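You operate a simulated robot arm through the tools that you are given. There is no shell and no other tool.

Carry out the task below with a simulated robot arm. There is one attempt and no reset: what you move stays moved.

TASK
Measure the depth and make up that height on the wedge mount.
Fine: depth gauge rod down till it stops; tallest chock not over the reading on the pad; wind the display to the remainder; rod up again. Where these are worked on the way, their far stop is far enough and under half their travel is too little: depth gauge rod.

The check looks at the end state, three seconds after you hand in, the way a careful person would. Anything else that was tipped, shoved, dropped, spilled or broken makes it a failure.

THE ROBOT
A 7-joint arm with a two-finger parallel gripper, fixed in place. Base frame: the origin is at the foot of the arm, x ahead of it, y to its left, z up; the work surface is at about z = 800. Lengths are in mm, angles in degrees, forces in N, time in s.
With the tool pointing down near the work surface it reaches from about 340 to 780 mm from the base axis. Its first joint turns from -166.0 to 166.0 degrees. Payload 3.91 kg.
The tool frame sits at the grasp point between the pads (the TCP): z along the fingers, y along the line on which they close. The tips reach 30 mm beyond it. The gripper opens to 110 mm. The fingers are 20 mm wide and 10 mm thick; the gripper's body (48 by 112 mm) begins 55 mm behind the TCP.
Orientation is told as [roll, pitch, yaw] about the base's x, y, z axes, in that order, counted from this pose: with the fingers straight down and closing along the base's y, the tool's x points along the base's -x, its y along +y and its z along -z.

THE INTERFACE
- The arm moves only by the tool send_rows. Its argument "deltas" is a list of rows, each a list of 7 numbers: the turn, a rotation vector about the base's x, y, z in units of 45 degrees (1.0 is 45 degrees), then the shift along the base's x, y, z in units of 200 mm (1.0 is 200 mm), then the gripper command, from -1 (shut) to 1 (fully open), values between in proportion. In form: [[wx, wy, wz, x, y, z, gripper], ...]. A call has 1 to 20 rows; each row is the pose to reach, as a shift and turn from the pose commanded when the call began. A call with a number of a shift or a turn outside -1 to 1 is refused whole. Each row takes 0.2 s and may step no farther than 50 mm and 8.6 degrees from the row before; otherwise, or with a gripper value out of range, the whole call is refused. A pose out of reach is approached as far as the arm can. The call stops where the force on the tool passes 40 N (or 10 N more than at its start, if that is more) or the arm is blocked; 0.2 s more then pass. Each finger travels about 153 mm/s and halts on what it meets, pressing with about 34 N; the grip force reading is that of the motor and also rises with nothing between the fingers. The clock runs only during rows and for 0.2 s after the last one: add rows that repeat a pose to give the fingers time. It gives the time, the measured TCP pose, the force on the tool (base axes), the opening and the grip force at its end, in the units of the frame above (readings bear some noise), with the torque about the TCP (base axes, N m) and any sound that the robot's microphone picked up, and new pictures: "pictures" is both (left out), scene, wrist or none.
- Cameras (640 x 400 px; columns grow to the right, rows downward): "scene" is fixed at [49.7, 501.5, 1394.5]; the picture's right is [0.10, -1.00, 0.00], its down [-0.69, -0.07, -0.72] and it looks along [0.71, 0.07, -0.70] (base axes); focal length 214 px, centre (320, 200). "wrist" rides on the gripper at [77, 7, -114] in the tool frame; the picture's right is [-0.09, 1.00, 0.00], its down [-0.80, -0.07, -0.59] and it looks along [-0.59, -0.05, 0.80] (tool axes); focal length 270 px, centre (320, 200). There is no depth. A picture from a camera that has moved, and an enlarged one, comes with that camera's place and axes in the base frame and with its lens.
- raise_lower(by): slides the trunk up (or, below 0, down) by that many mm; the arm rides with it, the base frame stays. It gives what a move gives, with no picture.
- close_up(camera, box): a new picture of the part [left, top, right, bottom] of that camera's present view, enlarged. No time passes.
- finish_job(): hands the job in; it is judged then, once.

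Places have to be worked out from the pictures, the camera data and where the tool is seen. Open the gripper and draw the arm clear of the work before you hand the job in, unless the task says otherwise.

The tools are called after "Call:" as name(argument=value, ...) on one line, values as JSON. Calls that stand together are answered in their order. send_rows: Moves the arm, as the interface text tells. Its arguments: {"type":"object","properties":{"deltas":{"type":"array","items":{"type":"array","items":{"type":"number"}}},"pictures":{"type":"string","enum":["both","scene","wrist","none"]}},"required":["deltas"]} The other tools are called the same way: raise_lower (by) slides the trunk up or down; close_up (camera, box) takes an enlarged picture of a part of a camera's view; finish_job () hands the job in.

At the start:

```text
time_s: 0.0
ee_pos: [390.1, 291.1, 1268.5]
orientation: [-0.1, -0.1, 0.1]
wrist_force: [-0.1, -1.2, -1.0]
moment: [0.02, 0.02, -0.02]
grip_width: 110.2
grasp_force: 0.1
trunk travel left (down, up): [-550.0, 60.0]
```

scene: 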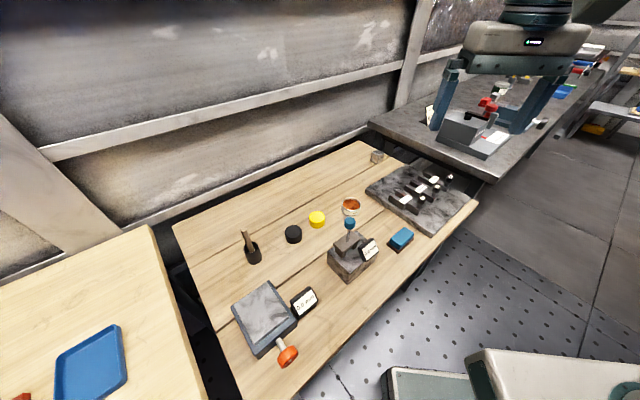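
wrist: 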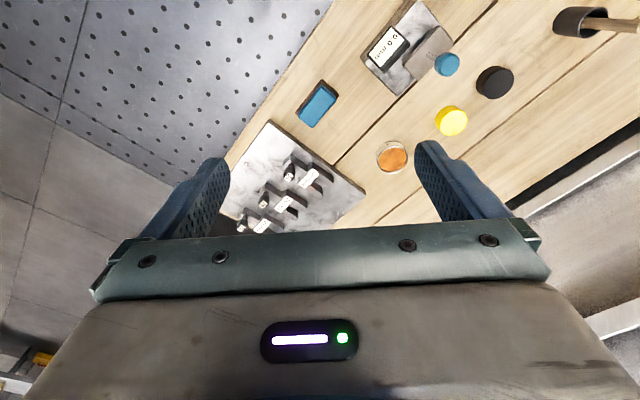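

I'll start by enlarging the scene to identify the depth gauge, the wedge mount, and the chocks.

Call:
close_up(camera="scene", box=[300, 180, 430, 290])

Call:
close_up(camera="scene", box=[360, 140, 480, 240])

Call:
close_up(camera="scene", box=[220, 270, 340, 380])

Call:
close_up(camera="wrist", box=[200, 0, 640, 240])

```text
3.64 times, centred on (365, 235) of scene
camera zoom: at [49.7, 501.5, 1394.5], right [0.1, -1.0, 0.0], down [-0.69, -0.07, -0.72], along [0.71, 0.07, -0.7], focal length 780 px, centre (156, 73)
```

zoom: 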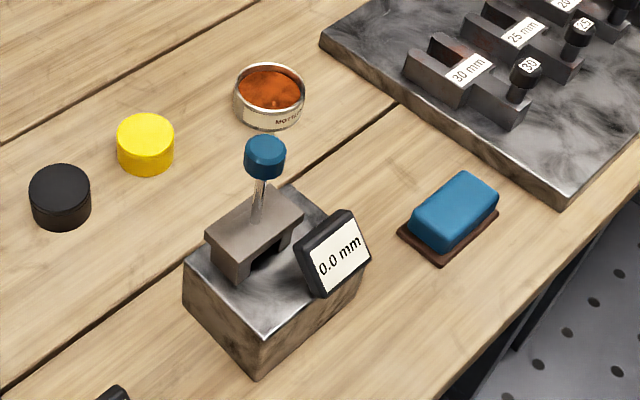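

```text
4.00 times, centred on (420, 190) of scene
camera zoom: at [49.7, 501.5, 1394.5], right [0.1, -1.0, 0.0], down [-0.69, -0.07, -0.72], along [0.71, 0.07, -0.7], focal length 858 px, centre (-80, 240)
```

zoom: 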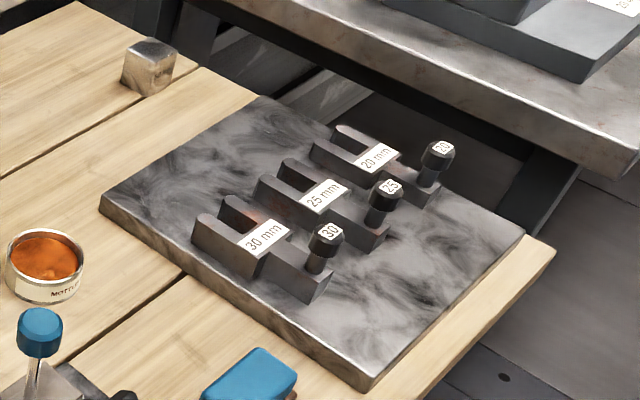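

```text
3.64 times, centred on (280, 325) of scene
camera zoom: at [49.7, 501.5, 1394.5], right [0.1, -1.0, 0.0], down [-0.69, -0.07, -0.72], along [0.71, 0.07, -0.7], focal length 780 px, centre (466, -254)
```

zoom: 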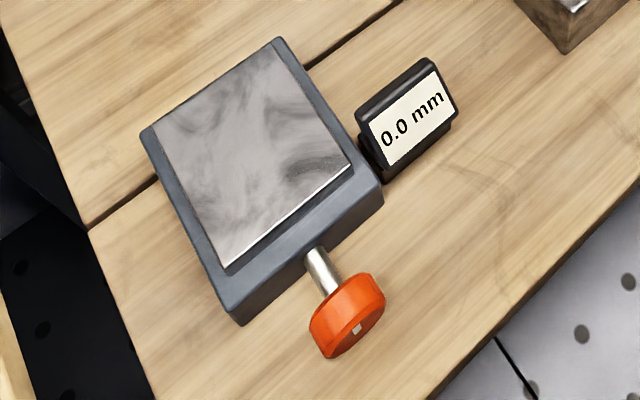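

```text
1.45 times, centred on (420, 120) of wrist
camera zoom: at [311.8, 297.2, 1381.7], right [0.09, 1.0, 0.0], down [0.8, -0.07, 0.59], along [0.59, -0.05, -0.8], focal length 393 px, centre (174, 316)
```

zoom: 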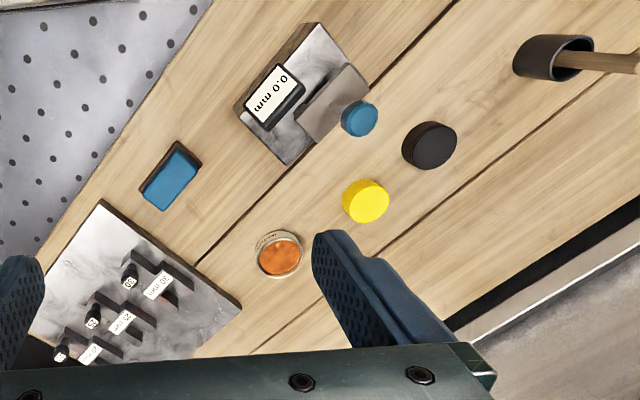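

The depth gauge (blue knob) looks to be near (438, 455), the wedge mount near (214, 647) and the chocks near (690, 155). I'll move above the gauge first to see it better.

Call:
send_rows(deltas=[[0, 0, 0, 0.03, 0.13, -0.14, 1], [0, 0, 0, 0.06, 0.27, -0.28, 1], [0, 0, 0, 0.09, 0.4, -0.42, 1], [0, 0, 0, 0.12, 0.53, -0.56, 1], [0, 0, 0, 0.15, 0.67, -0.7, 1], [0, 0, 0, 0.17, 0.795, -0.84, 1], [0, 0, 0, 0.17, 0.795, -0.84, 1]], pictures="both")

```text
time_s: 1.6
ee_pos: [424.0, 450.8, 1098.6]
orientation: [0.0, 0.0, 0.0]
wrist_force: [0.5, 0.3, -0.2]
moment: [0.0, -0.02, -0.04]
grip_width: 110.0
grasp_force: 0.1
trunk travel left (down, up): [-550.0, 60.0]
camera wrist: at [346.2, 456.3, 1213.1], right [0.09, 1.0, 0.0], down [0.8, -0.07, 0.59], along [0.59, -0.05, -0.8], focal length 270 px, centre (320, 200)
```

scene: 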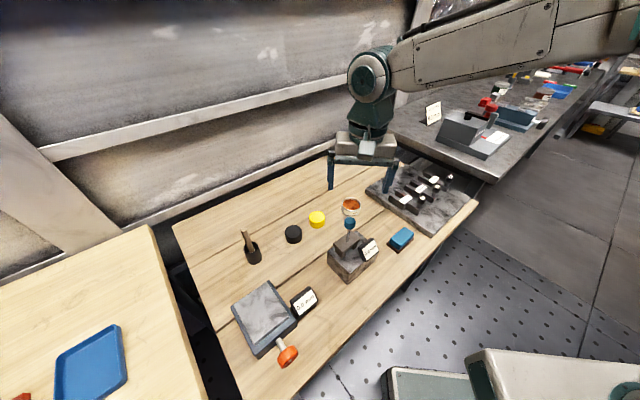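
wrist: 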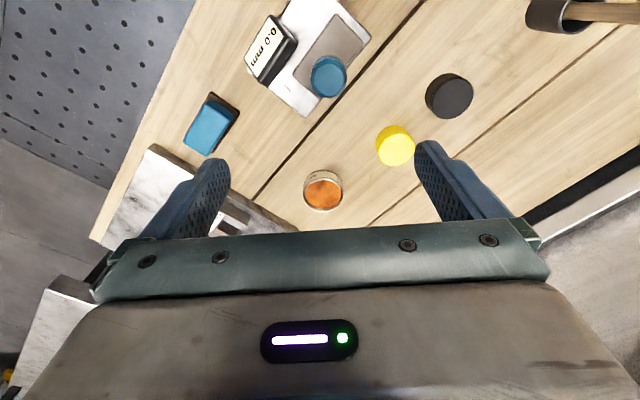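

The blue knob triangulates to about (395, 459, 981). I'll zoom in on both views to check the gauge's shape.

Call:
close_up(camera="wrist", box=[230, 0, 410, 120])

Call:
close_up(camera="scene", box=[320, 205, 390, 285])

```text
3.33 times, centred on (320, 60) of wrist
camera zoom: at [346.2, 456.3, 1213.1], right [0.09, 1.0, 0.0], down [0.8, -0.07, 0.59], along [0.59, -0.05, -0.8], focal length 901 px, centre (320, 667)
```

zoom: 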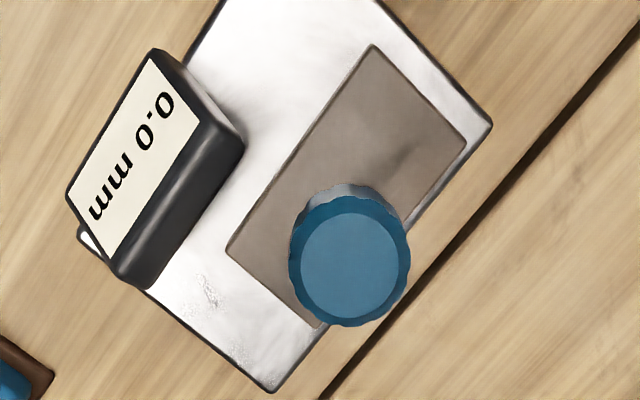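

```text
5.00 times, centred on (355, 245) of scene
camera zoom: at [49.7, 501.5, 1394.5], right [0.1, -1.0, 0.0], down [-0.69, -0.07, -0.72], along [0.71, 0.07, -0.7], focal length 1072 px, centre (145, -25)
```

zoom: 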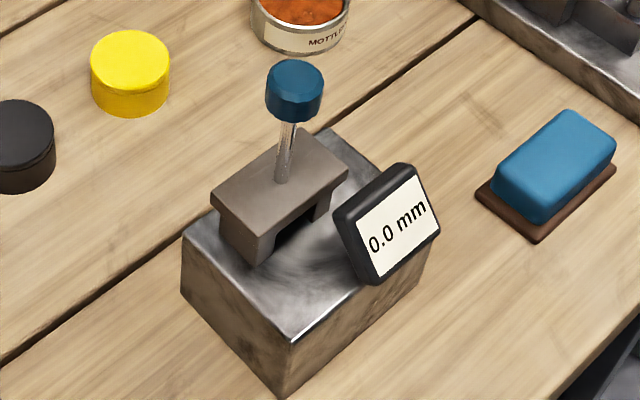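

The knob's top is at about (394, 460, 993) and it is roughly 26 mm across. I'll shut the fingers and centre them above the knob, staying above contact height.

Call:
send_rows(deltas=[[0, 0, 0, -0.075, 0.024, -0.1, -1], [0, 0, 0, -0.15, 0.048, -0.2, -1], [0, 0, 0, -0.15, 0.048, -0.25, -1], [0, 0, 0, -0.15, 0.048, -0.25, -1]], pictures="both")

```text
time_s: 2.6
ee_pos: [392.3, 459.4, 1048.6]
orientation: [0.1, 0.0, 0.1]
wrist_force: [-0.4, 0.3, 0.0]
moment: [0.0, 0.0, 0.02]
grip_width: 0.0
grasp_force: 34.2
trunk travel left (down, up): [-550.0, 60.0]
camera wrist: at [315.7, 465.5, 1163.4], right [0.09, 1.0, 0.0], down [0.8, -0.07, 0.59], along [0.59, -0.05, -0.8], focal length 270 px, centre (320, 200)
```

scene: 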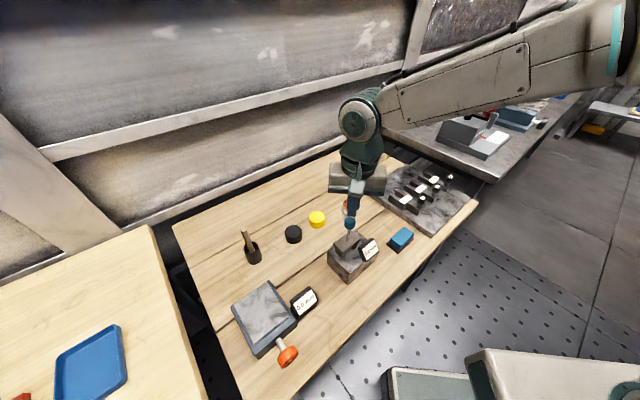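
wrist: 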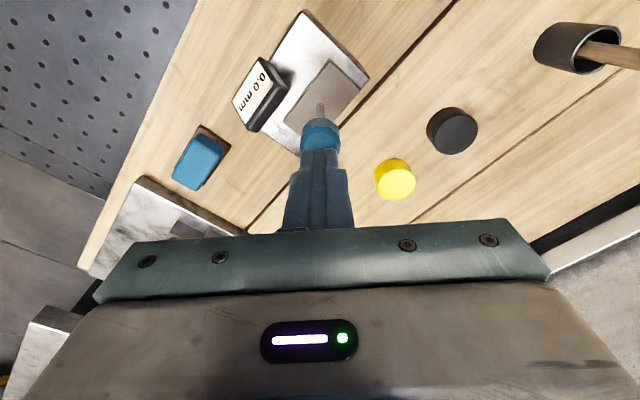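

Call:
close_up(camera="wrist", box=[270, 80, 390, 160])

Call:
close_up(camera="scene", box=[320, 160, 390, 250])

```text
5.00 times, centred on (330, 120) of wrist
camera zoom: at [315.7, 465.5, 1163.4], right [0.09, 1.0, 0.0], down [0.8, -0.07, 0.59], along [0.59, -0.05, -0.8], focal length 1351 px, centre (270, 600)
```

zoom: 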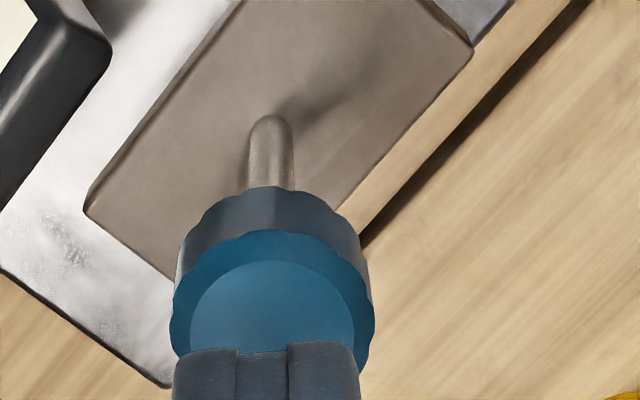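

```text
4.44 times, centred on (355, 205) of scene
camera zoom: at [49.7, 501.5, 1394.5], right [0.1, -1.0, 0.0], down [-0.69, -0.07, -0.72], along [0.71, 0.07, -0.7], focal length 953 px, centre (164, 178)
```

zoom: 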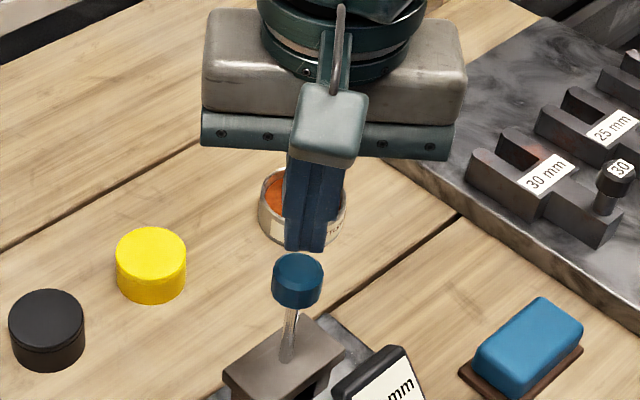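

The fingertips sit about 25 mm above the knob, nearly centred (the knob is about 1–2 mm further in +x and +y). I'll press straight down slowly until the force rises at the stop.

Call:
send_rows(deltas=[[0, 0, 0, 0.01, 0.006, -0.05, -1], [0, 0, 0, 0.01, 0.006, -0.1, -1], [0, 0, 0, 0.01, 0.006, -0.12, -1], [0, 0, 0, 0.01, 0.006, -0.14, -1], [0, 0, 0, 0.01, 0.006, -0.16, -1], [0, 0, 0, 0.01, 0.006, -0.18, -1], [0, 0, 0, 0.01, 0.006, -0.2, -1], [0, 0, 0, 0.01, 0.006, -0.22, -1]], pictures="both")

```text
time_s: 4.4
ee_pos: [396.1, 460.8, 1004.4]
orientation: [-0.1, 0.0, 0.0]
wrist_force: [0.8, 1.4, 0.2]
moment: [0.0, -0.03, 0.0]
grip_width: 0.0
grasp_force: 34.1
trunk travel left (down, up): [-550.0, 60.0]
camera wrist: at [317.6, 466.8, 1119.4], right [0.09, 1.0, 0.0], down [0.8, -0.07, 0.59], along [0.59, -0.05, -0.8], focal length 270 px, centre (320, 200)
```

scene: 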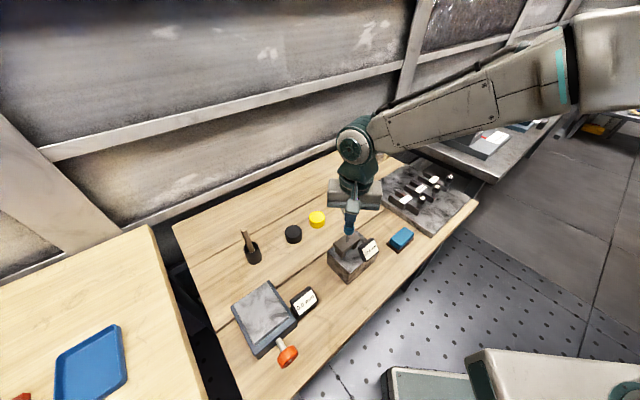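
wrist: 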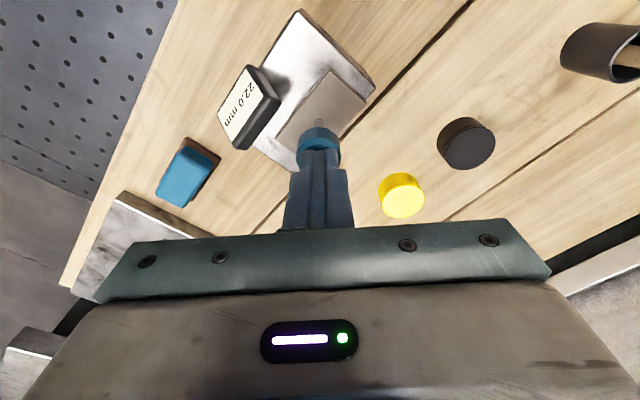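

The display now reads about 22.0 mm with almost no resistance, so I'll keep pressing towards the stop.

Call:
send_rows(deltas=[[0, 0, 0, 0, 0, -0.015, -1], [0, 0, 0, 0, 0, -0.03, -1], [0, 0, 0, 0, 0, -0.045, -1], [0, 0, 0, 0, 0, -0.06, -1], [0, 0, 0, 0, 0, -0.075, -1], [0, 0, 0, 0, 0, -0.09, -1], [0, 0, 0, 0, 0, -0.105, -1], [0, 0, 0, 0, 0, -0.12, -1]], pictures="both")

```text
time_s: 5.8
ee_pos: [397.3, 461.8, 994.2]
orientation: [0.6, -0.5, 0.0]
wrist_force: [-4.4, -5.7, 19.8]
moment: [-0.23, 0.28, 0.05]
grip_width: 0.1
grasp_force: 33.8
trunk travel left (down, up): [-550.0, 60.0]
stopped in row 6: the force on the tool passed its limit at 43 N (the readings are from after the stop); the commanded pose is now the measured one
camera wrist: at [317.1, 466.5, 1108.7], right [0.09, 1.0, 0.01], down [0.8, -0.08, 0.6], along [0.6, -0.04, -0.8], focal length 270 px, centre (320, 200)
```

scene: 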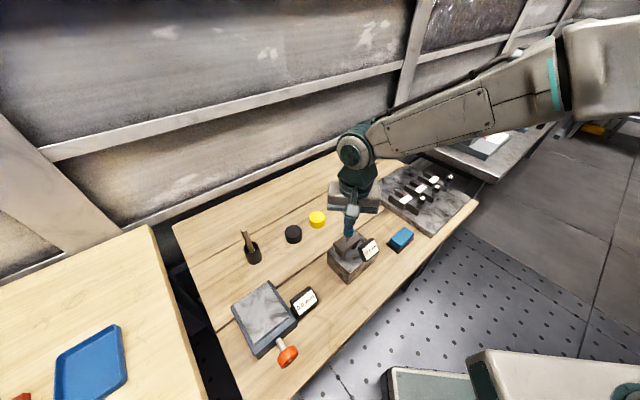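
wrist: 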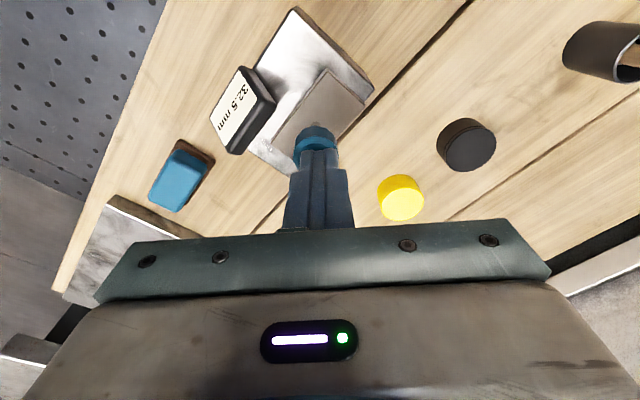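

The rod hit its stop at about 43 N. I'll zoom in to read the display.

Call:
close_up(camera="scene", box=[350, 232, 390, 268])

Call:
close_up(camera="wrist", box=[200, 60, 290, 160])

```text
11.11 times, centred on (370, 250) of scene
camera zoom: at [49.7, 501.5, 1394.5], right [0.1, -1.0, 0.0], down [-0.69, -0.07, -0.72], along [0.71, 0.07, -0.7], focal length 2383 px, centre (-236, -356)
```

zoom: 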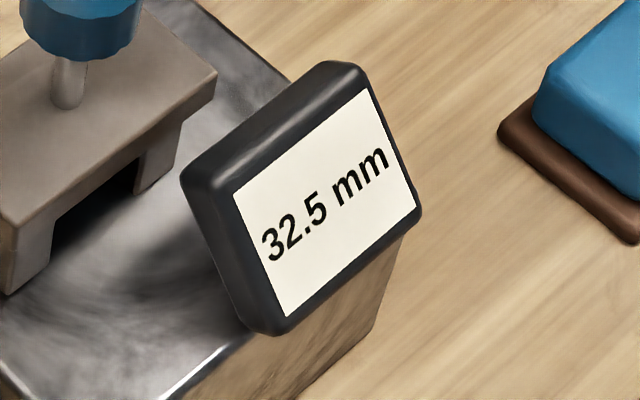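

```text
4.00 times, centred on (245, 110) of wrist
camera zoom: at [317.1, 466.5, 1108.7], right [0.09, 1.0, 0.01], down [0.8, -0.08, 0.6], along [0.6, -0.04, -0.8], focal length 1081 px, centre (620, 560)
```

zoom: 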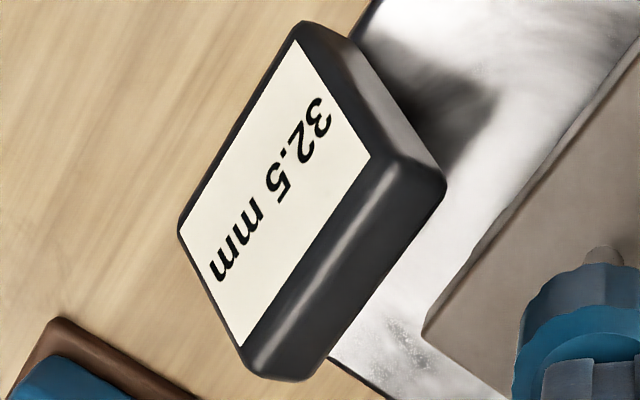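

The reading is 32.5 mm. I'll back off to see whether the rod stays put and the reading holds.

Call:
send_rows(deltas=[[0, 0, 0, -0.01, -0.005, 0.05, -1], [0, 0, 0, -0.01, -0.005, 0.2, -1], [0, 0, 0, -0.01, -0.005, 0.4, -1], [0, 0, 0, -0.01, -0.005, 0.6, -1]], pictures="both")

Call:
close_up(camera="scene", box=[320, 205, 390, 285])

```text
time_s: 6.8
ee_pos: [396.0, 462.1, 1112.0]
orientation: [0.4, -0.4, 0.0]
wrist_force: [-0.6, -0.4, 0.0]
moment: [0.0, 0.03, -0.01]
grip_width: 0.0
grasp_force: 34.7
trunk travel left (down, up): [-550.0, 60.0]
camera wrist: at [317.6, 466.6, 1225.9], right [0.09, 1.0, 0.01], down [0.8, -0.08, 0.6], along [0.6, -0.05, -0.8], focal length 270 px, centre (320, 200)
```

scene: 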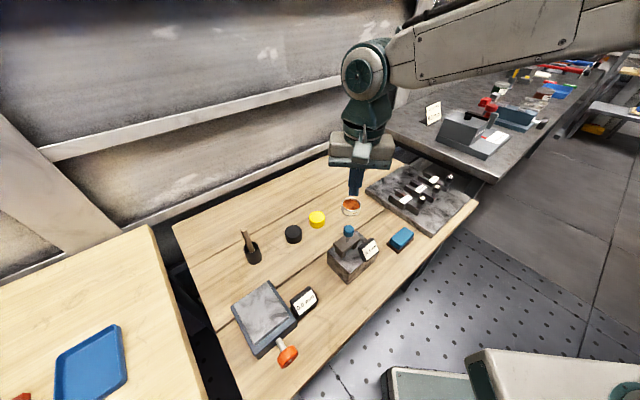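
wrist: 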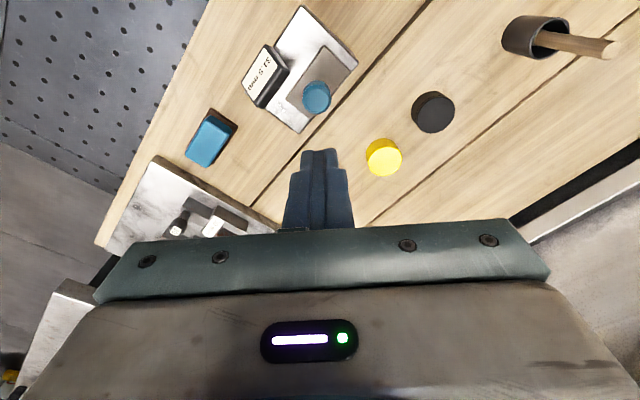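

```text
5.00 times, centred on (355, 245) of scene
camera zoom: at [49.7, 501.5, 1394.5], right [0.1, -1.0, 0.0], down [-0.69, -0.07, -0.72], along [0.71, 0.07, -0.7], focal length 1072 px, centre (145, -25)
```

zoom: 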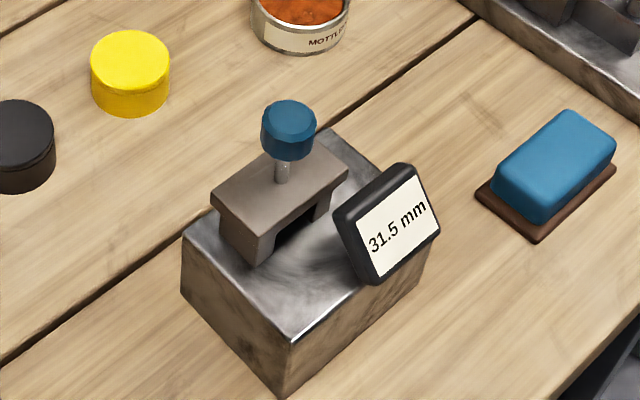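

After release the display shows 31.5 mm rather than 32.5, so pressing hard may have overdriven the stop. I'll wait a moment and look again to see whether it settles.

Call:
send_rows(deltas=[[0, 0, 0, 0, 0, 0, -1], [0, 0, 0, 0, 0, 0, -1], [0, 0, 0, 0, 0, 0, -1], [0, 0, 0, 0, 0, 0, -1], [0, 0, 0, 0, 0, 0, -1]], pictures="none")

Call:
close_up(camera="scene", box=[340, 225, 390, 275])

```text
time_s: 8.0
ee_pos: [396.1, 461.5, 1112.0]
orientation: [0.4, -0.4, -0.1]
wrist_force: [0.7, -0.1, 0.3]
moment: [0.0, 0.01, 0.01]
grip_width: 0.0
grasp_force: 34.0
trunk travel left (down, up): [-550.0, 60.0]
```

```text
8.00 times, centred on (365, 250) of scene
camera zoom: at [49.7, 501.5, 1394.5], right [0.1, -1.0, 0.0], down [-0.69, -0.07, -0.72], along [0.71, 0.07, -0.7], focal length 1716 px, centre (-40, -200)
```

zoom: 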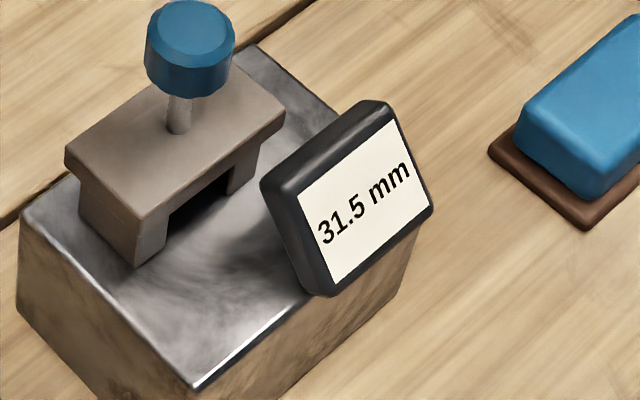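

It holds at 31.5 mm unloaded. To tell the true stop from elastic overtravel, I'll press again lightly in fine steps and read it at low force.

Call:
send_rows(deltas=[[-0.011, 0.009, 0, -0.007, -0.005, -0.2, -1], [-0.011, 0.009, 0, -0.007, -0.005, -0.4, -1], [-0.011, 0.009, 0, -0.007, -0.005, -0.53, -1], [-0.011, 0.009, 0, -0.007, -0.005, -0.56, -1], [-0.011, 0.009, 0, -0.007, -0.005, -0.57, -1], [-0.011, 0.009, 0, -0.007, -0.005, -0.58, -1], [-0.011, 0.009, 0, -0.007, -0.005, -0.583, -1], [-0.011, 0.009, 0, -0.007, -0.005, -0.583, -1]], pictures="none")

Call:
close_up(camera="scene", box=[340, 225, 390, 275])

```text
time_s: 9.8
ee_pos: [392.8, 459.3, 995.6]
orientation: [0.0, 0.1, 0.0]
wrist_force: [-1.4, -1.9, 5.9]
moment: [0.01, 0.03, 0.01]
grip_width: 0.0
grasp_force: 34.1
trunk travel left (down, up): [-550.0, 60.0]
```

```text
8.00 times, centred on (365, 250) of scene
camera zoom: at [49.7, 501.5, 1394.5], right [0.1, -1.0, 0.0], down [-0.69, -0.07, -0.72], along [0.71, 0.07, -0.7], focal length 1716 px, centre (-40, -200)
```

zoom: 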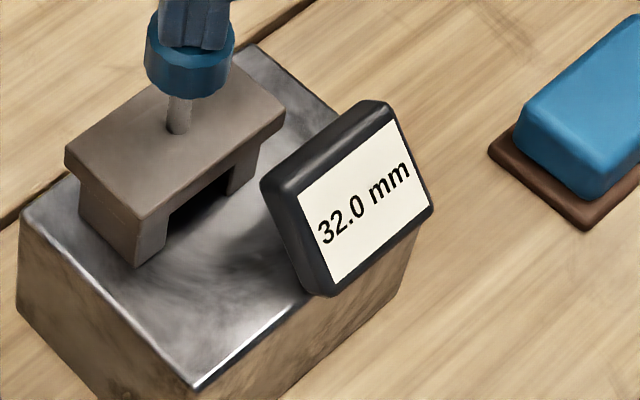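

At about 6 N it reads 32.0, so the overtravel is elastic and the display steps by 0.5 mm. I'll ease off in sub-millimetre steps and read it at around 1–3 N.

Call:
send_rows(deltas=[[0, 0, 0, 0, 0, 0.0015, -1], [0, 0, 0, 0, 0, 0.0015, -1], [0, 0, 0, 0, 0, 0.0015, -1]], pictures="none")

Call:
close_up(camera="scene", box=[340, 225, 390, 275])

```text
time_s: 10.6
ee_pos: [393.7, 459.7, 994.7]
orientation: [0.0, 0.1, 0.0]
wrist_force: [-0.7, -1.8, 5.2]
moment: [-0.06, -0.01, -0.03]
grip_width: 0.1
grasp_force: 33.4
trunk travel left (down, up): [-550.0, 60.0]
```

```text
8.00 times, centred on (365, 250) of scene
camera zoom: at [49.7, 501.5, 1394.5], right [0.1, -1.0, 0.0], down [-0.69, -0.07, -0.72], along [0.71, 0.07, -0.7], focal length 1716 px, centre (-40, -200)
```

zoom: 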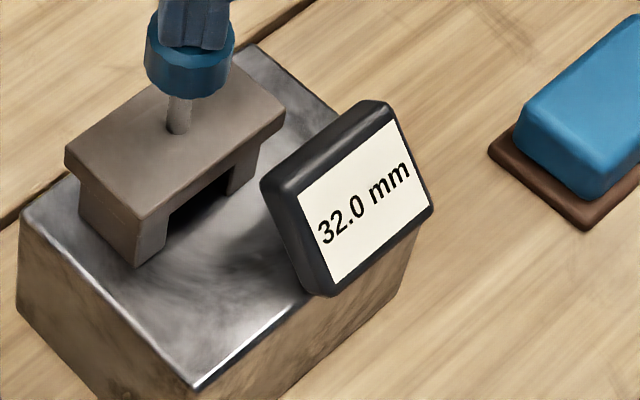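

Still 32.0 at about 5 N, so I'll ease off a little more.

Call:
send_rows(deltas=[[0, 0, 0, 0, 0, 0.003, -1], [0, 0, 0, 0, 0, 0.003, -1], [0, 0, 0, 0, 0, 0.003, -1]], pictures="none")

Call:
close_up(camera="scene", box=[340, 225, 390, 275])

```text
time_s: 11.4
ee_pos: [394.3, 459.7, 995.8]
orientation: [-0.2, 0.1, 0.0]
wrist_force: [1.3, -1.0, 0.8]
moment: [-0.04, -0.04, -0.01]
grip_width: 0.1
grasp_force: 33.9
trunk travel left (down, up): [-550.0, 60.0]
```

```text
8.00 times, centred on (365, 250) of scene
camera zoom: at [49.7, 501.5, 1394.5], right [0.1, -1.0, 0.0], down [-0.69, -0.07, -0.72], along [0.71, 0.07, -0.7], focal length 1716 px, centre (-40, -200)
```

zoom: 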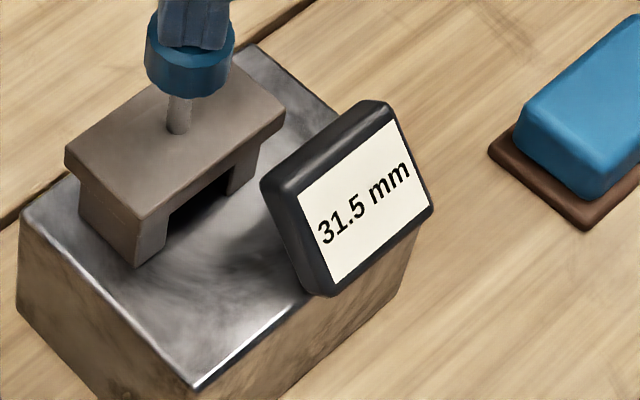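

Nearly unloaded it reads 31.5 mm, so the depth is 31.5: that means the 30 mm chock with 1.5 mm wound on the display. I'll lift off and go over to inspect the chocks.

Call:
send_rows(deltas=[[0, 0, 0, 0, 0, 0.2, -1], [0, 0, 0, 0, 0, 0.4, -1], [0, 0, 0, 0.12, -0.15, 0.5, 0], [0, 0, 0, 0.25, -0.32, 0.5, 0], [0, 0, 0, 0.38, -0.48, 0.5, 0.5], [0, 0, 0, 0.5, -0.64, 0.5, 0.5], [0, 0, 0, 0.62, -0.8, 0.5, 0.5], [0, 0, 0, 0.74, -0.95, 0.5, 0.5]], pictures="none")

Call:
send_rows(deltas=[[0, 0, 0, 0.12, -0.16, 0, 0.5], [0, 0, 0, 0.24, -0.32, -0.05, 0.5], [0, 0, 0, 0.24, -0.32, -0.05, 0.5]], pictures="both")

```text
time_s: 13.2
ee_pos: [541.0, 269.1, 1094.4]
orientation: [0.0, 0.1, 0.1]
wrist_force: [0.2, -0.2, -0.9]
moment: [0.0, -0.04, 0.03]
grip_width: 82.4
grasp_force: 0.1
trunk travel left (down, up): [-550.0, 60.0]
```

```text
time_s: 14.0
ee_pos: [588.5, 208.5, 1086.3]
orientation: [-0.1, 0.1, 0.0]
wrist_force: [-0.5, -0.4, -0.9]
moment: [-0.02, 0.0, 0.04]
grip_width: 82.4
grasp_force: 0.1
trunk travel left (down, up): [-550.0, 60.0]
camera wrist: at [510.9, 214.2, 1200.4], right [0.09, 1.0, 0.0], down [0.8, -0.07, 0.59], along [0.59, -0.05, -0.81], focal length 270 px, centre (320, 200)
```

scene: 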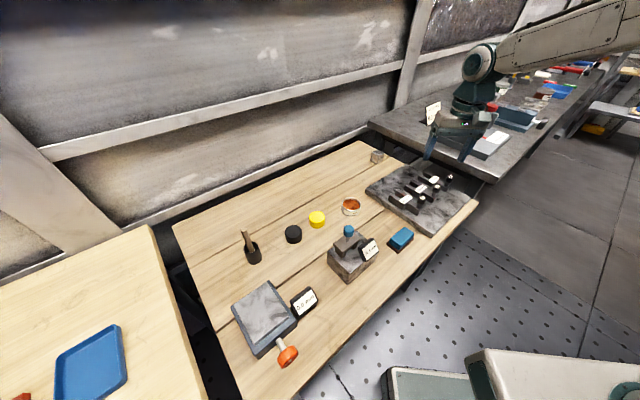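
wrist: 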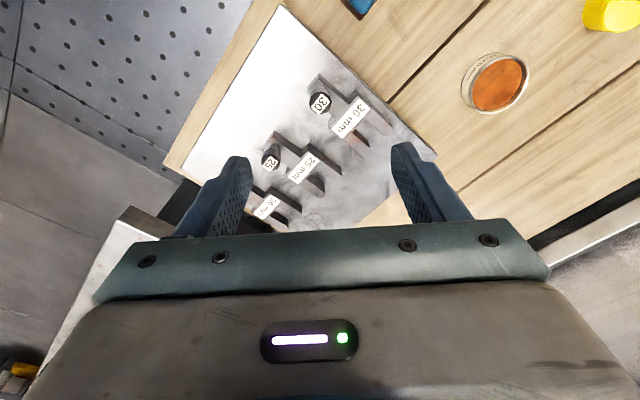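

Call:
close_up(camera="wrist", box=[240, 60, 400, 180])

Call:
close_up(camera="scene", box=[380, 160, 460, 220])

Call:
close_up(camera="scene", box=[340, 225, 390, 275])

```text
3.33 times, centred on (320, 120) of wrist
camera zoom: at [510.9, 214.2, 1200.4], right [0.09, 1.0, 0.0], down [0.8, -0.07, 0.59], along [0.59, -0.05, -0.81], focal length 901 px, centre (320, 467)
```

zoom: 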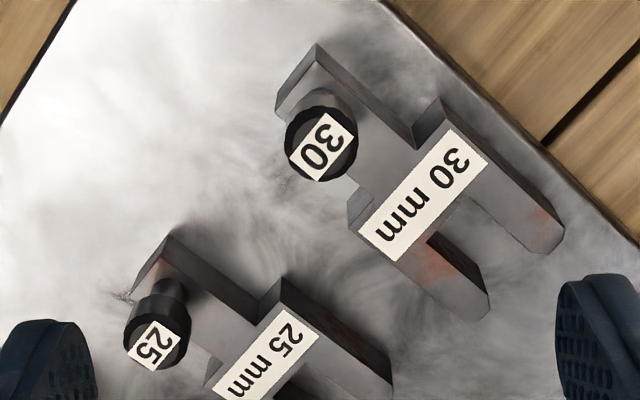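

```text
6.67 times, centred on (420, 190) of scene
camera zoom: at [49.7, 501.5, 1394.5], right [0.1, -1.0, 0.0], down [-0.69, -0.07, -0.72], along [0.71, 0.07, -0.7], focal length 1430 px, centre (-347, 267)
```

zoom: 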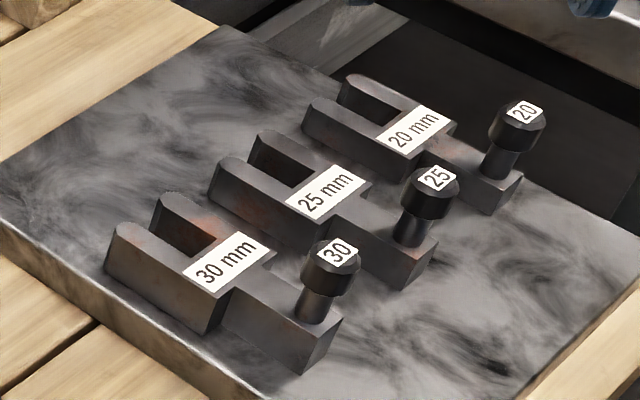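

```text
8.00 times, centred on (365, 250) of scene
camera zoom: at [49.7, 501.5, 1394.5], right [0.1, -1.0, 0.0], down [-0.69, -0.07, -0.72], along [0.71, 0.07, -0.7], focal length 1716 px, centre (-40, -200)
```

zoom: 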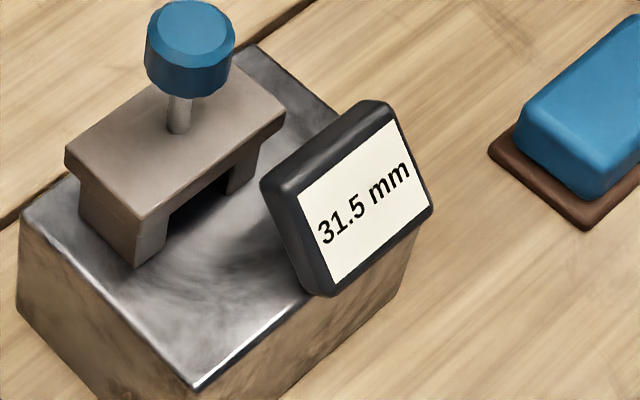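

The 30 mm chock lies at roughly (641, 243) with its top near z 846, its fork pointing towards +x+y at about 45° and its handle knob near (604, 207). I'll turn the gripper to close across the body and come lower for a better look.

Call:
send_rows(deltas=[[0, 0, 0.17, 0.04, 0.03, -0.07, 0.5], [0, 0, 0.34, 0.09, 0.06, -0.14, 0.5], [0, 0, 0.51, 0.13, 0.09, -0.21, 0.5], [0, 0, 0.68, 0.17, 0.11, -0.28, 0.5], [0, 0, 0.85, 0.22, 0.14, -0.35, 0.5], [0, 0, 1.0, 0.26, 0.17, -0.4, 0.5], [0, 0, 1.0, 0.26, 0.17, -0.4, 0.5]], pictures="both")

```text
time_s: 15.6
ee_pos: [642.3, 241.1, 1006.7]
orientation: [0.0, 0.1, 45.1]
wrist_force: [0.0, -1.3, -0.7]
moment: [-0.04, 0.01, -0.02]
grip_width: 82.3
grasp_force: 0.1
trunk travel left (down, up): [-550.0, 60.0]
camera wrist: at [581.9, 190.3, 1120.7], right [-0.64, 0.77, 0.0], down [0.62, 0.52, 0.59], along [0.46, 0.38, -0.81], focal length 270 px, centre (320, 200)
```

scene: 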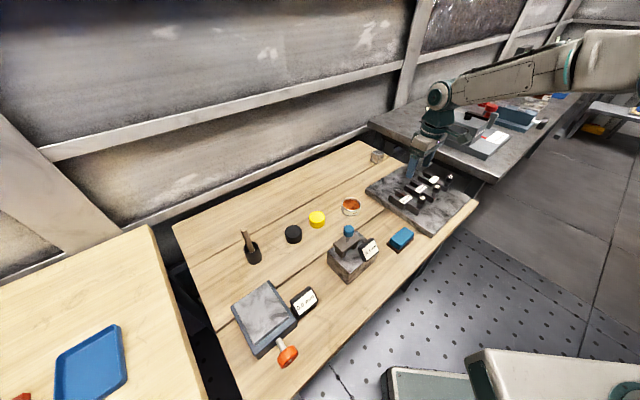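
wrist: 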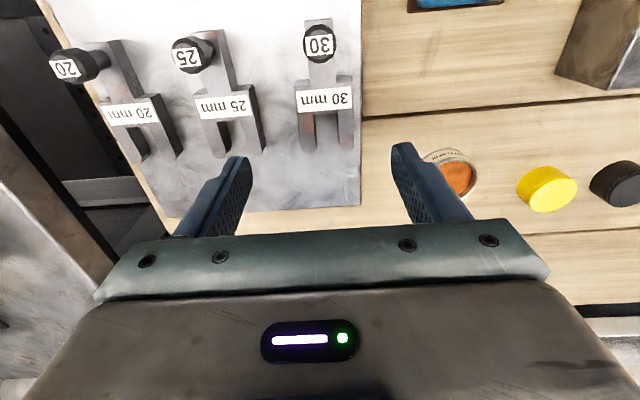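

Call:
close_up(camera="wrist", box=[240, 0, 400, 160])

```text
2.50 times, centred on (320, 80) of wrist
camera zoom: at [581.9, 190.3, 1120.7], right [-0.64, 0.77, 0.0], down [0.62, 0.52, 0.59], along [0.46, 0.38, -0.81], focal length 676 px, centre (320, 500)
```

zoom: 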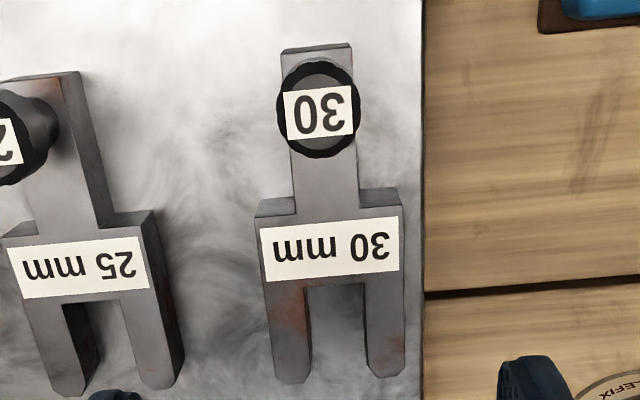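

The view is now square to the chock: body about 56 mm wide, label centre near (640, 242), axis at about 44°. I'll come down to just above its top and check the fingers straddle it.

Call:
send_rows(deltas=[[0, 0, -0.02, -0.012, 0, -0.2, 0.5], [0, 0, -0.02, -0.012, 0, -0.4, 0.5], [0, 0, -0.02, -0.012, 0, -0.55, 0.5], [0, 0, -0.02, -0.012, 0, -0.58, 0.5], [0, 0, -0.02, -0.012, 0, -0.58, 0.5]], pictures="both")

Call:
close_up(camera="scene", box=[370, 130, 490, 230])

```text
time_s: 16.8
ee_pos: [638.4, 239.8, 889.0]
orientation: [-0.2, 0.0, 44.0]
wrist_force: [0.0, -0.2, 0.4]
moment: [0.03, 0.0, 0.02]
grip_width: 82.6
grasp_force: 0.0
trunk travel left (down, up): [-550.0, 60.0]
camera wrist: at [577.9, 191.2, 1004.5], right [-0.63, 0.78, 0.0], down [0.62, 0.51, 0.59], along [0.46, 0.37, -0.81], focal length 270 px, centre (320, 200)
```

scene: 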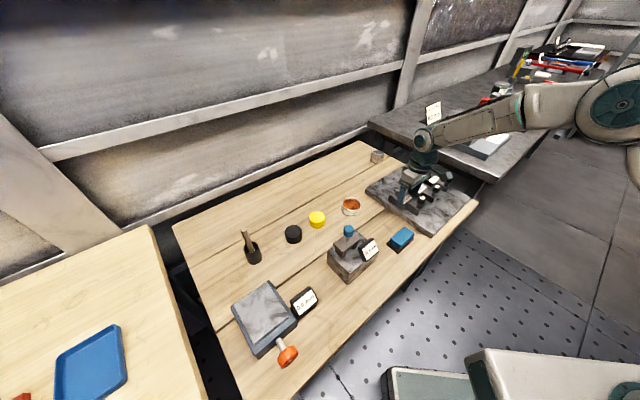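
wrist: 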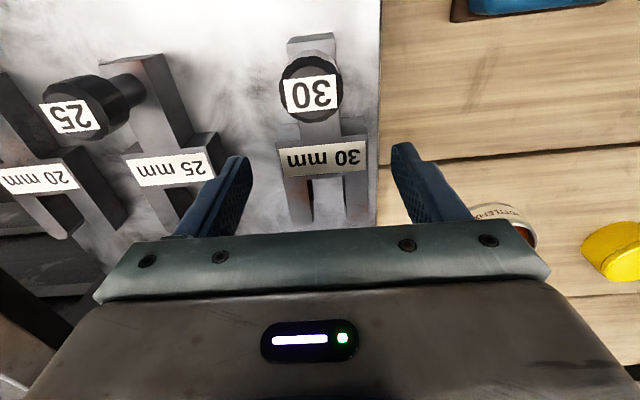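

```text
4.00 times, centred on (430, 180) of scene
camera zoom: at [49.7, 501.5, 1394.5], right [0.1, -1.0, 0.0], down [-0.69, -0.07, -0.72], along [0.71, 0.07, -0.7], focal length 858 px, centre (-120, 280)
```

zoom: 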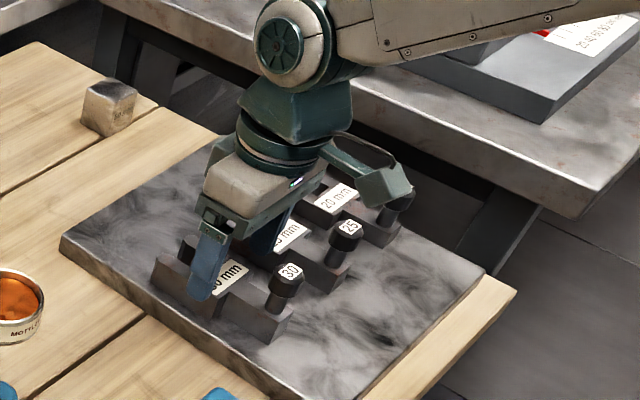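

The fingers straddle the 30 mm body and look centred. I'll descend to grip height, with the tips just above the plate.

Call:
send_rows(deltas=[[0, 0, 0, 0, 0, -0.07, 0.5], [0, 0, 0, 0, 0, -0.14, 0.5], [0, 0, 0, 0, 0, -0.18, 0.5], [0, 0, 0, 0, 0, -0.195, 0.5], [0, 0, 0, 0, 0, -0.195, 0.5]], pictures="both")

Call:
close_up(camera="scene", box=[370, 150, 450, 220])

```text
time_s: 18.0
ee_pos: [639.1, 240.7, 855.1]
orientation: [-0.2, -0.3, 44.1]
wrist_force: [1.4, 0.3, 30.0]
moment: [0.8, 0.9, 0.11]
grip_width: 82.0
grasp_force: 0.1
trunk travel left (down, up): [-550.0, 60.0]
camera wrist: at [576.8, 191.5, 969.2], right [-0.63, 0.78, 0.0], down [0.62, 0.51, 0.6], along [0.47, 0.38, -0.8], focal length 270 px, centre (320, 200)
```

scene: 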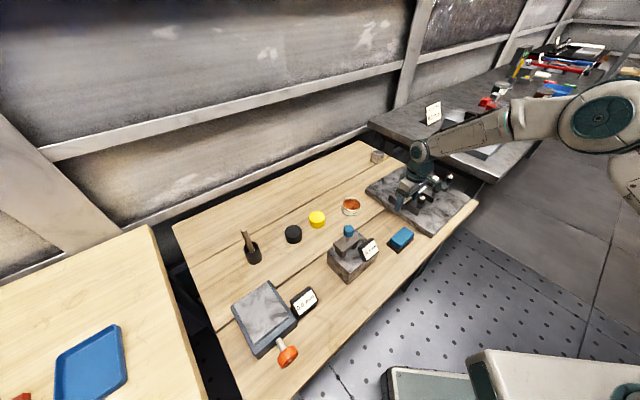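
wrist: 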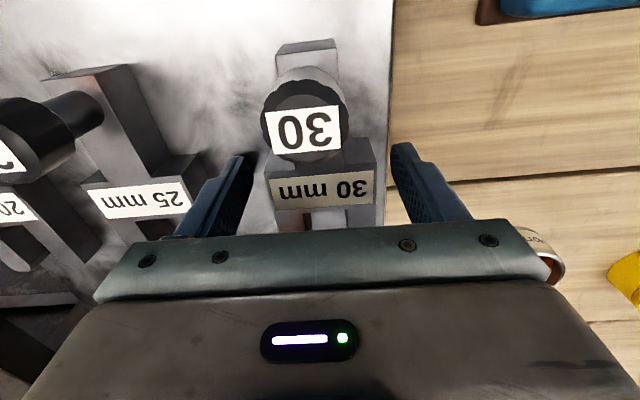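

```text
5.71 times, centred on (410, 185) of scene
camera zoom: at [49.7, 501.5, 1394.5], right [0.1, -1.0, 0.0], down [-0.69, -0.07, -0.72], along [0.71, 0.07, -0.7], focal length 1226 px, centre (-194, 286)
```

zoom: 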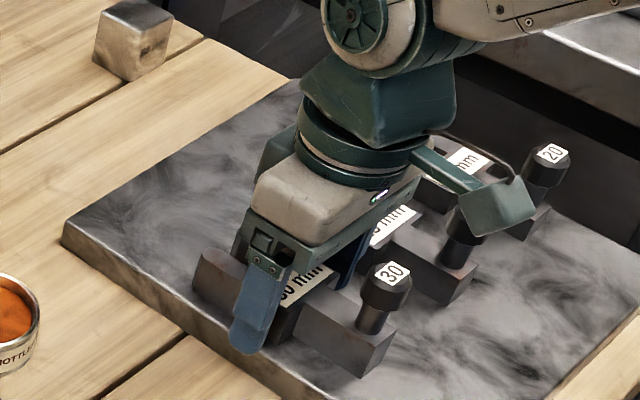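

The 30 N upward force with the moment seen means one fingertip is on the plate, so the plate top is at z≈825. I'll lift about 3 mm clear and then close on the chock.

Call:
send_rows(deltas=[[0, 0, 0, 0, 0, 0.04, 0.5], [0, 0, 0, 0, 0, 0.04, 0.5]], pictures="none")

```text
time_s: 18.6
ee_pos: [638.5, 240.0, 857.4]
orientation: [0.1, 0.2, 44.1]
wrist_force: [0.0, -0.3, -0.6]
moment: [0.0, -0.04, 0.0]
grip_width: 82.3
grasp_force: 0.1
trunk travel left (down, up): [-550.0, 60.0]
```

The force is gone and the tips are about 2 mm clear of the plate. Next I'll close the gripper on the body.

Call:
send_rows(deltas=[[0, 0, 0, 0, 0, 0, 0.2], [0, 0, 0, 0, 0, 0, 0.05], [0, 0, 0, 0, 0, 0, -0.1], [0, 0, 0, 0, 0, 0, -0.3], [0, 0, 0, 0, 0, 0, -0.5], [0, 0, 0, 0, 0, 0, -0.5]], pictures="both")

```text
time_s: 20.0
ee_pos: [640.5, 241.4, 860.3]
orientation: [-0.2, 0.1, 44.1]
wrist_force: [-1.4, -0.2, -0.1]
moment: [0.1, 0.23, -0.03]
grip_width: 55.8
grasp_force: 33.5
trunk travel left (down, up): [-550.0, 60.0]
camera wrist: at [578.4, 192.0, 973.5], right [-0.63, 0.78, 0.0], down [0.63, 0.51, 0.59], along [0.46, 0.37, -0.81], focal length 270 px, centre (320, 200)
```

scene: 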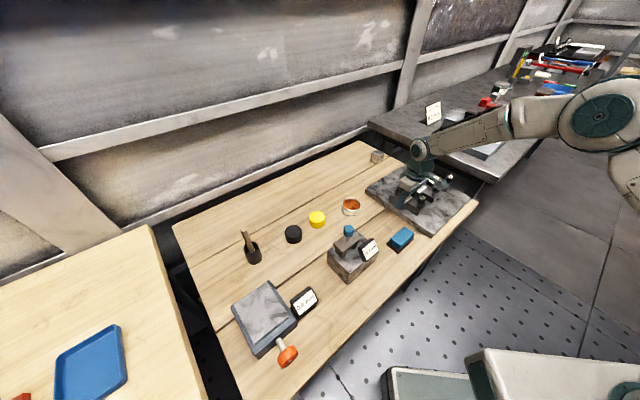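
wrist: 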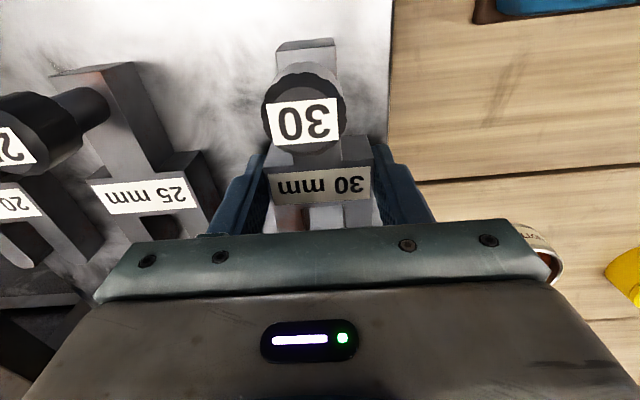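

It is gripped at 55.8 mm opening. I'll lift slowly and check that it stays level.

Call:
send_rows(deltas=[[0, 0, 0, 0, 0, 0.03, -0.5], [0, 0, 0, 0, 0, 0.08, -0.5], [0, 0, 0, 0, 0, 0.18, -0.5], [0, 0, 0, 0, 0, 0.32, -0.5], [0, 0, 0, 0, 0, 0.5, -0.5], [0, 0, 0, 0, 0, 0.5, -0.5]], pictures="both")

Call:
close_up(camera="scene", box=[360, 110, 480, 230])

```text
time_s: 21.4
ee_pos: [640.7, 241.0, 960.1]
orientation: [0.0, 0.2, 44.1]
wrist_force: [-0.9, 0.3, -7.2]
moment: [0.03, 0.0, 0.0]
grip_width: 55.8
grasp_force: 33.9
trunk travel left (down, up): [-550.0, 60.0]
camera wrist: at [580.6, 192.1, 1073.9], right [-0.63, 0.78, 0.0], down [0.63, 0.51, 0.59], along [0.46, 0.37, -0.81], focal length 270 px, centre (320, 200)
```

scene: 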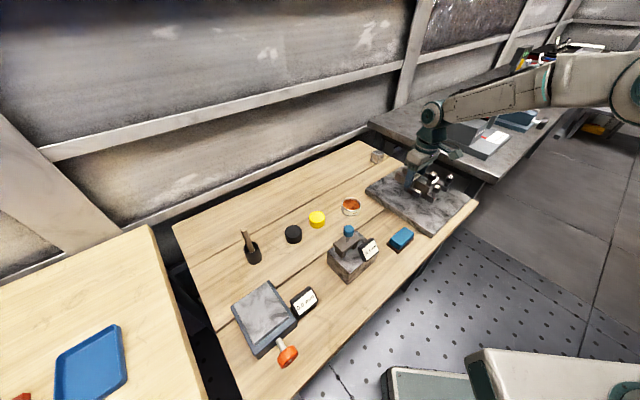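
wrist: 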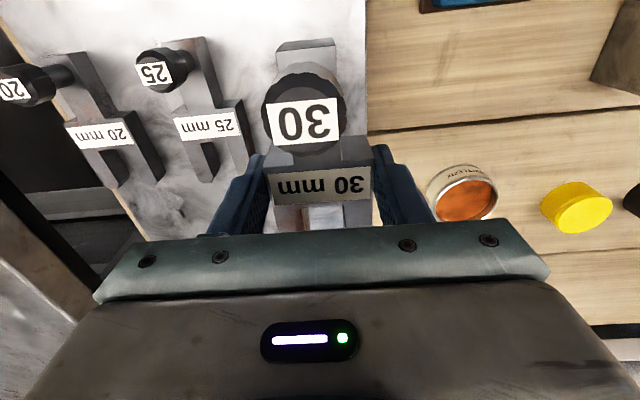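

```text
3.33 times, centred on (420, 170) of scene
camera zoom: at [49.7, 501.5, 1394.5], right [0.1, -1.0, 0.0], down [-0.69, -0.07, -0.72], along [0.71, 0.07, -0.7], focal length 715 px, centre (-13, 300)
```

zoom: 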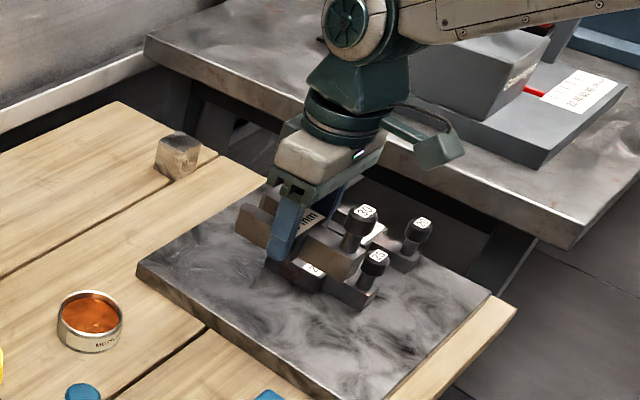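

The chock is held level (about 7 N, no moment). I'll raise it and carry it high over the gauge and tins towards the wedge mount.

Call:
send_rows(deltas=[[0, 0, 0, 0, 0, 0.2, -0.5], [0, 0, 0, 0, 0, 0.4, -0.5], [0, 0, 0, -0.05, 0.05, 0.6, -0.5], [0, 0, 0, -0.2, 0.2, 0.65, -0.5], [0, 0, 0, -0.35, 0.35, 0.65, -0.5], [0, 0, 0, -0.5, 0.5, 0.65, -0.5], [0, 0, 0, -0.65, 0.65, 0.65, -0.5], [0, 0, 0, -0.8, 0.8, 0.65, -0.5], [0, 0, 0, -0.95, 0.95, 0.65, -0.5]], pictures="none")

Call:
send_rows(deltas=[[0, 0, 0, -0.15, 0.15, 0, -0.5], [0, 0, 0, -0.3, 0.3, 0, -0.5], [0, 0, 0, -0.45, 0.45, 0, -0.5], [0, 0, 0, -0.6, 0.6, 0, -0.5], [0, 0, 0, -0.75, 0.75, 0, -0.5], [0, 0, 0, -0.88, 0.86, 0, -0.5], [0, 0, 0, -0.88, 0.86, 0, -0.5]], pictures="both")

```text
time_s: 23.4
ee_pos: [447.5, 434.0, 1088.8]
orientation: [-0.1, 0.1, 44.1]
wrist_force: [0.4, -0.1, -7.5]
moment: [0.02, -0.06, 0.02]
grip_width: 56.2
grasp_force: 34.0
trunk travel left (down, up): [-550.0, 60.0]
```

```text
time_s: 25.0
ee_pos: [274.4, 601.0, 1088.2]
orientation: [-0.2, 0.2, 44.0]
wrist_force: [-0.3, -0.1, -7.1]
moment: [-0.01, -0.04, 0.01]
grip_width: 55.7
grasp_force: 34.0
trunk travel left (down, up): [-550.0, 60.0]
camera wrist: at [213.2, 553.0, 1202.0], right [-0.63, 0.78, 0.0], down [0.63, 0.51, 0.59], along [0.46, 0.37, -0.81], focal length 270 px, centre (320, 200)
```

scene: 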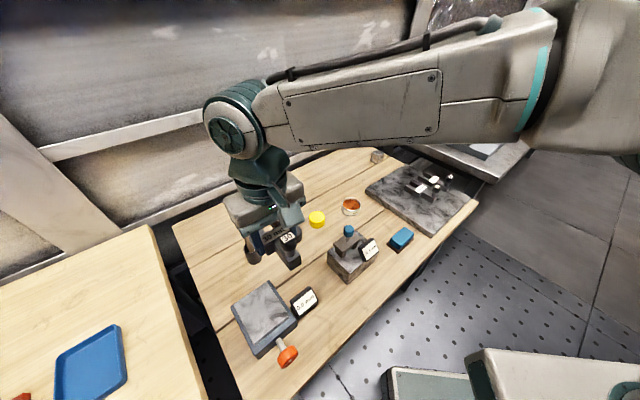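
wrist: 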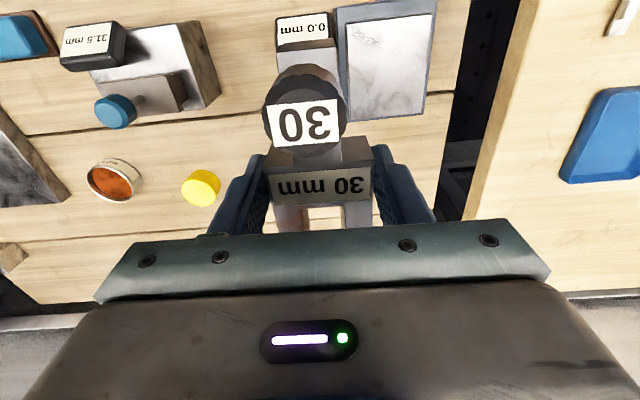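

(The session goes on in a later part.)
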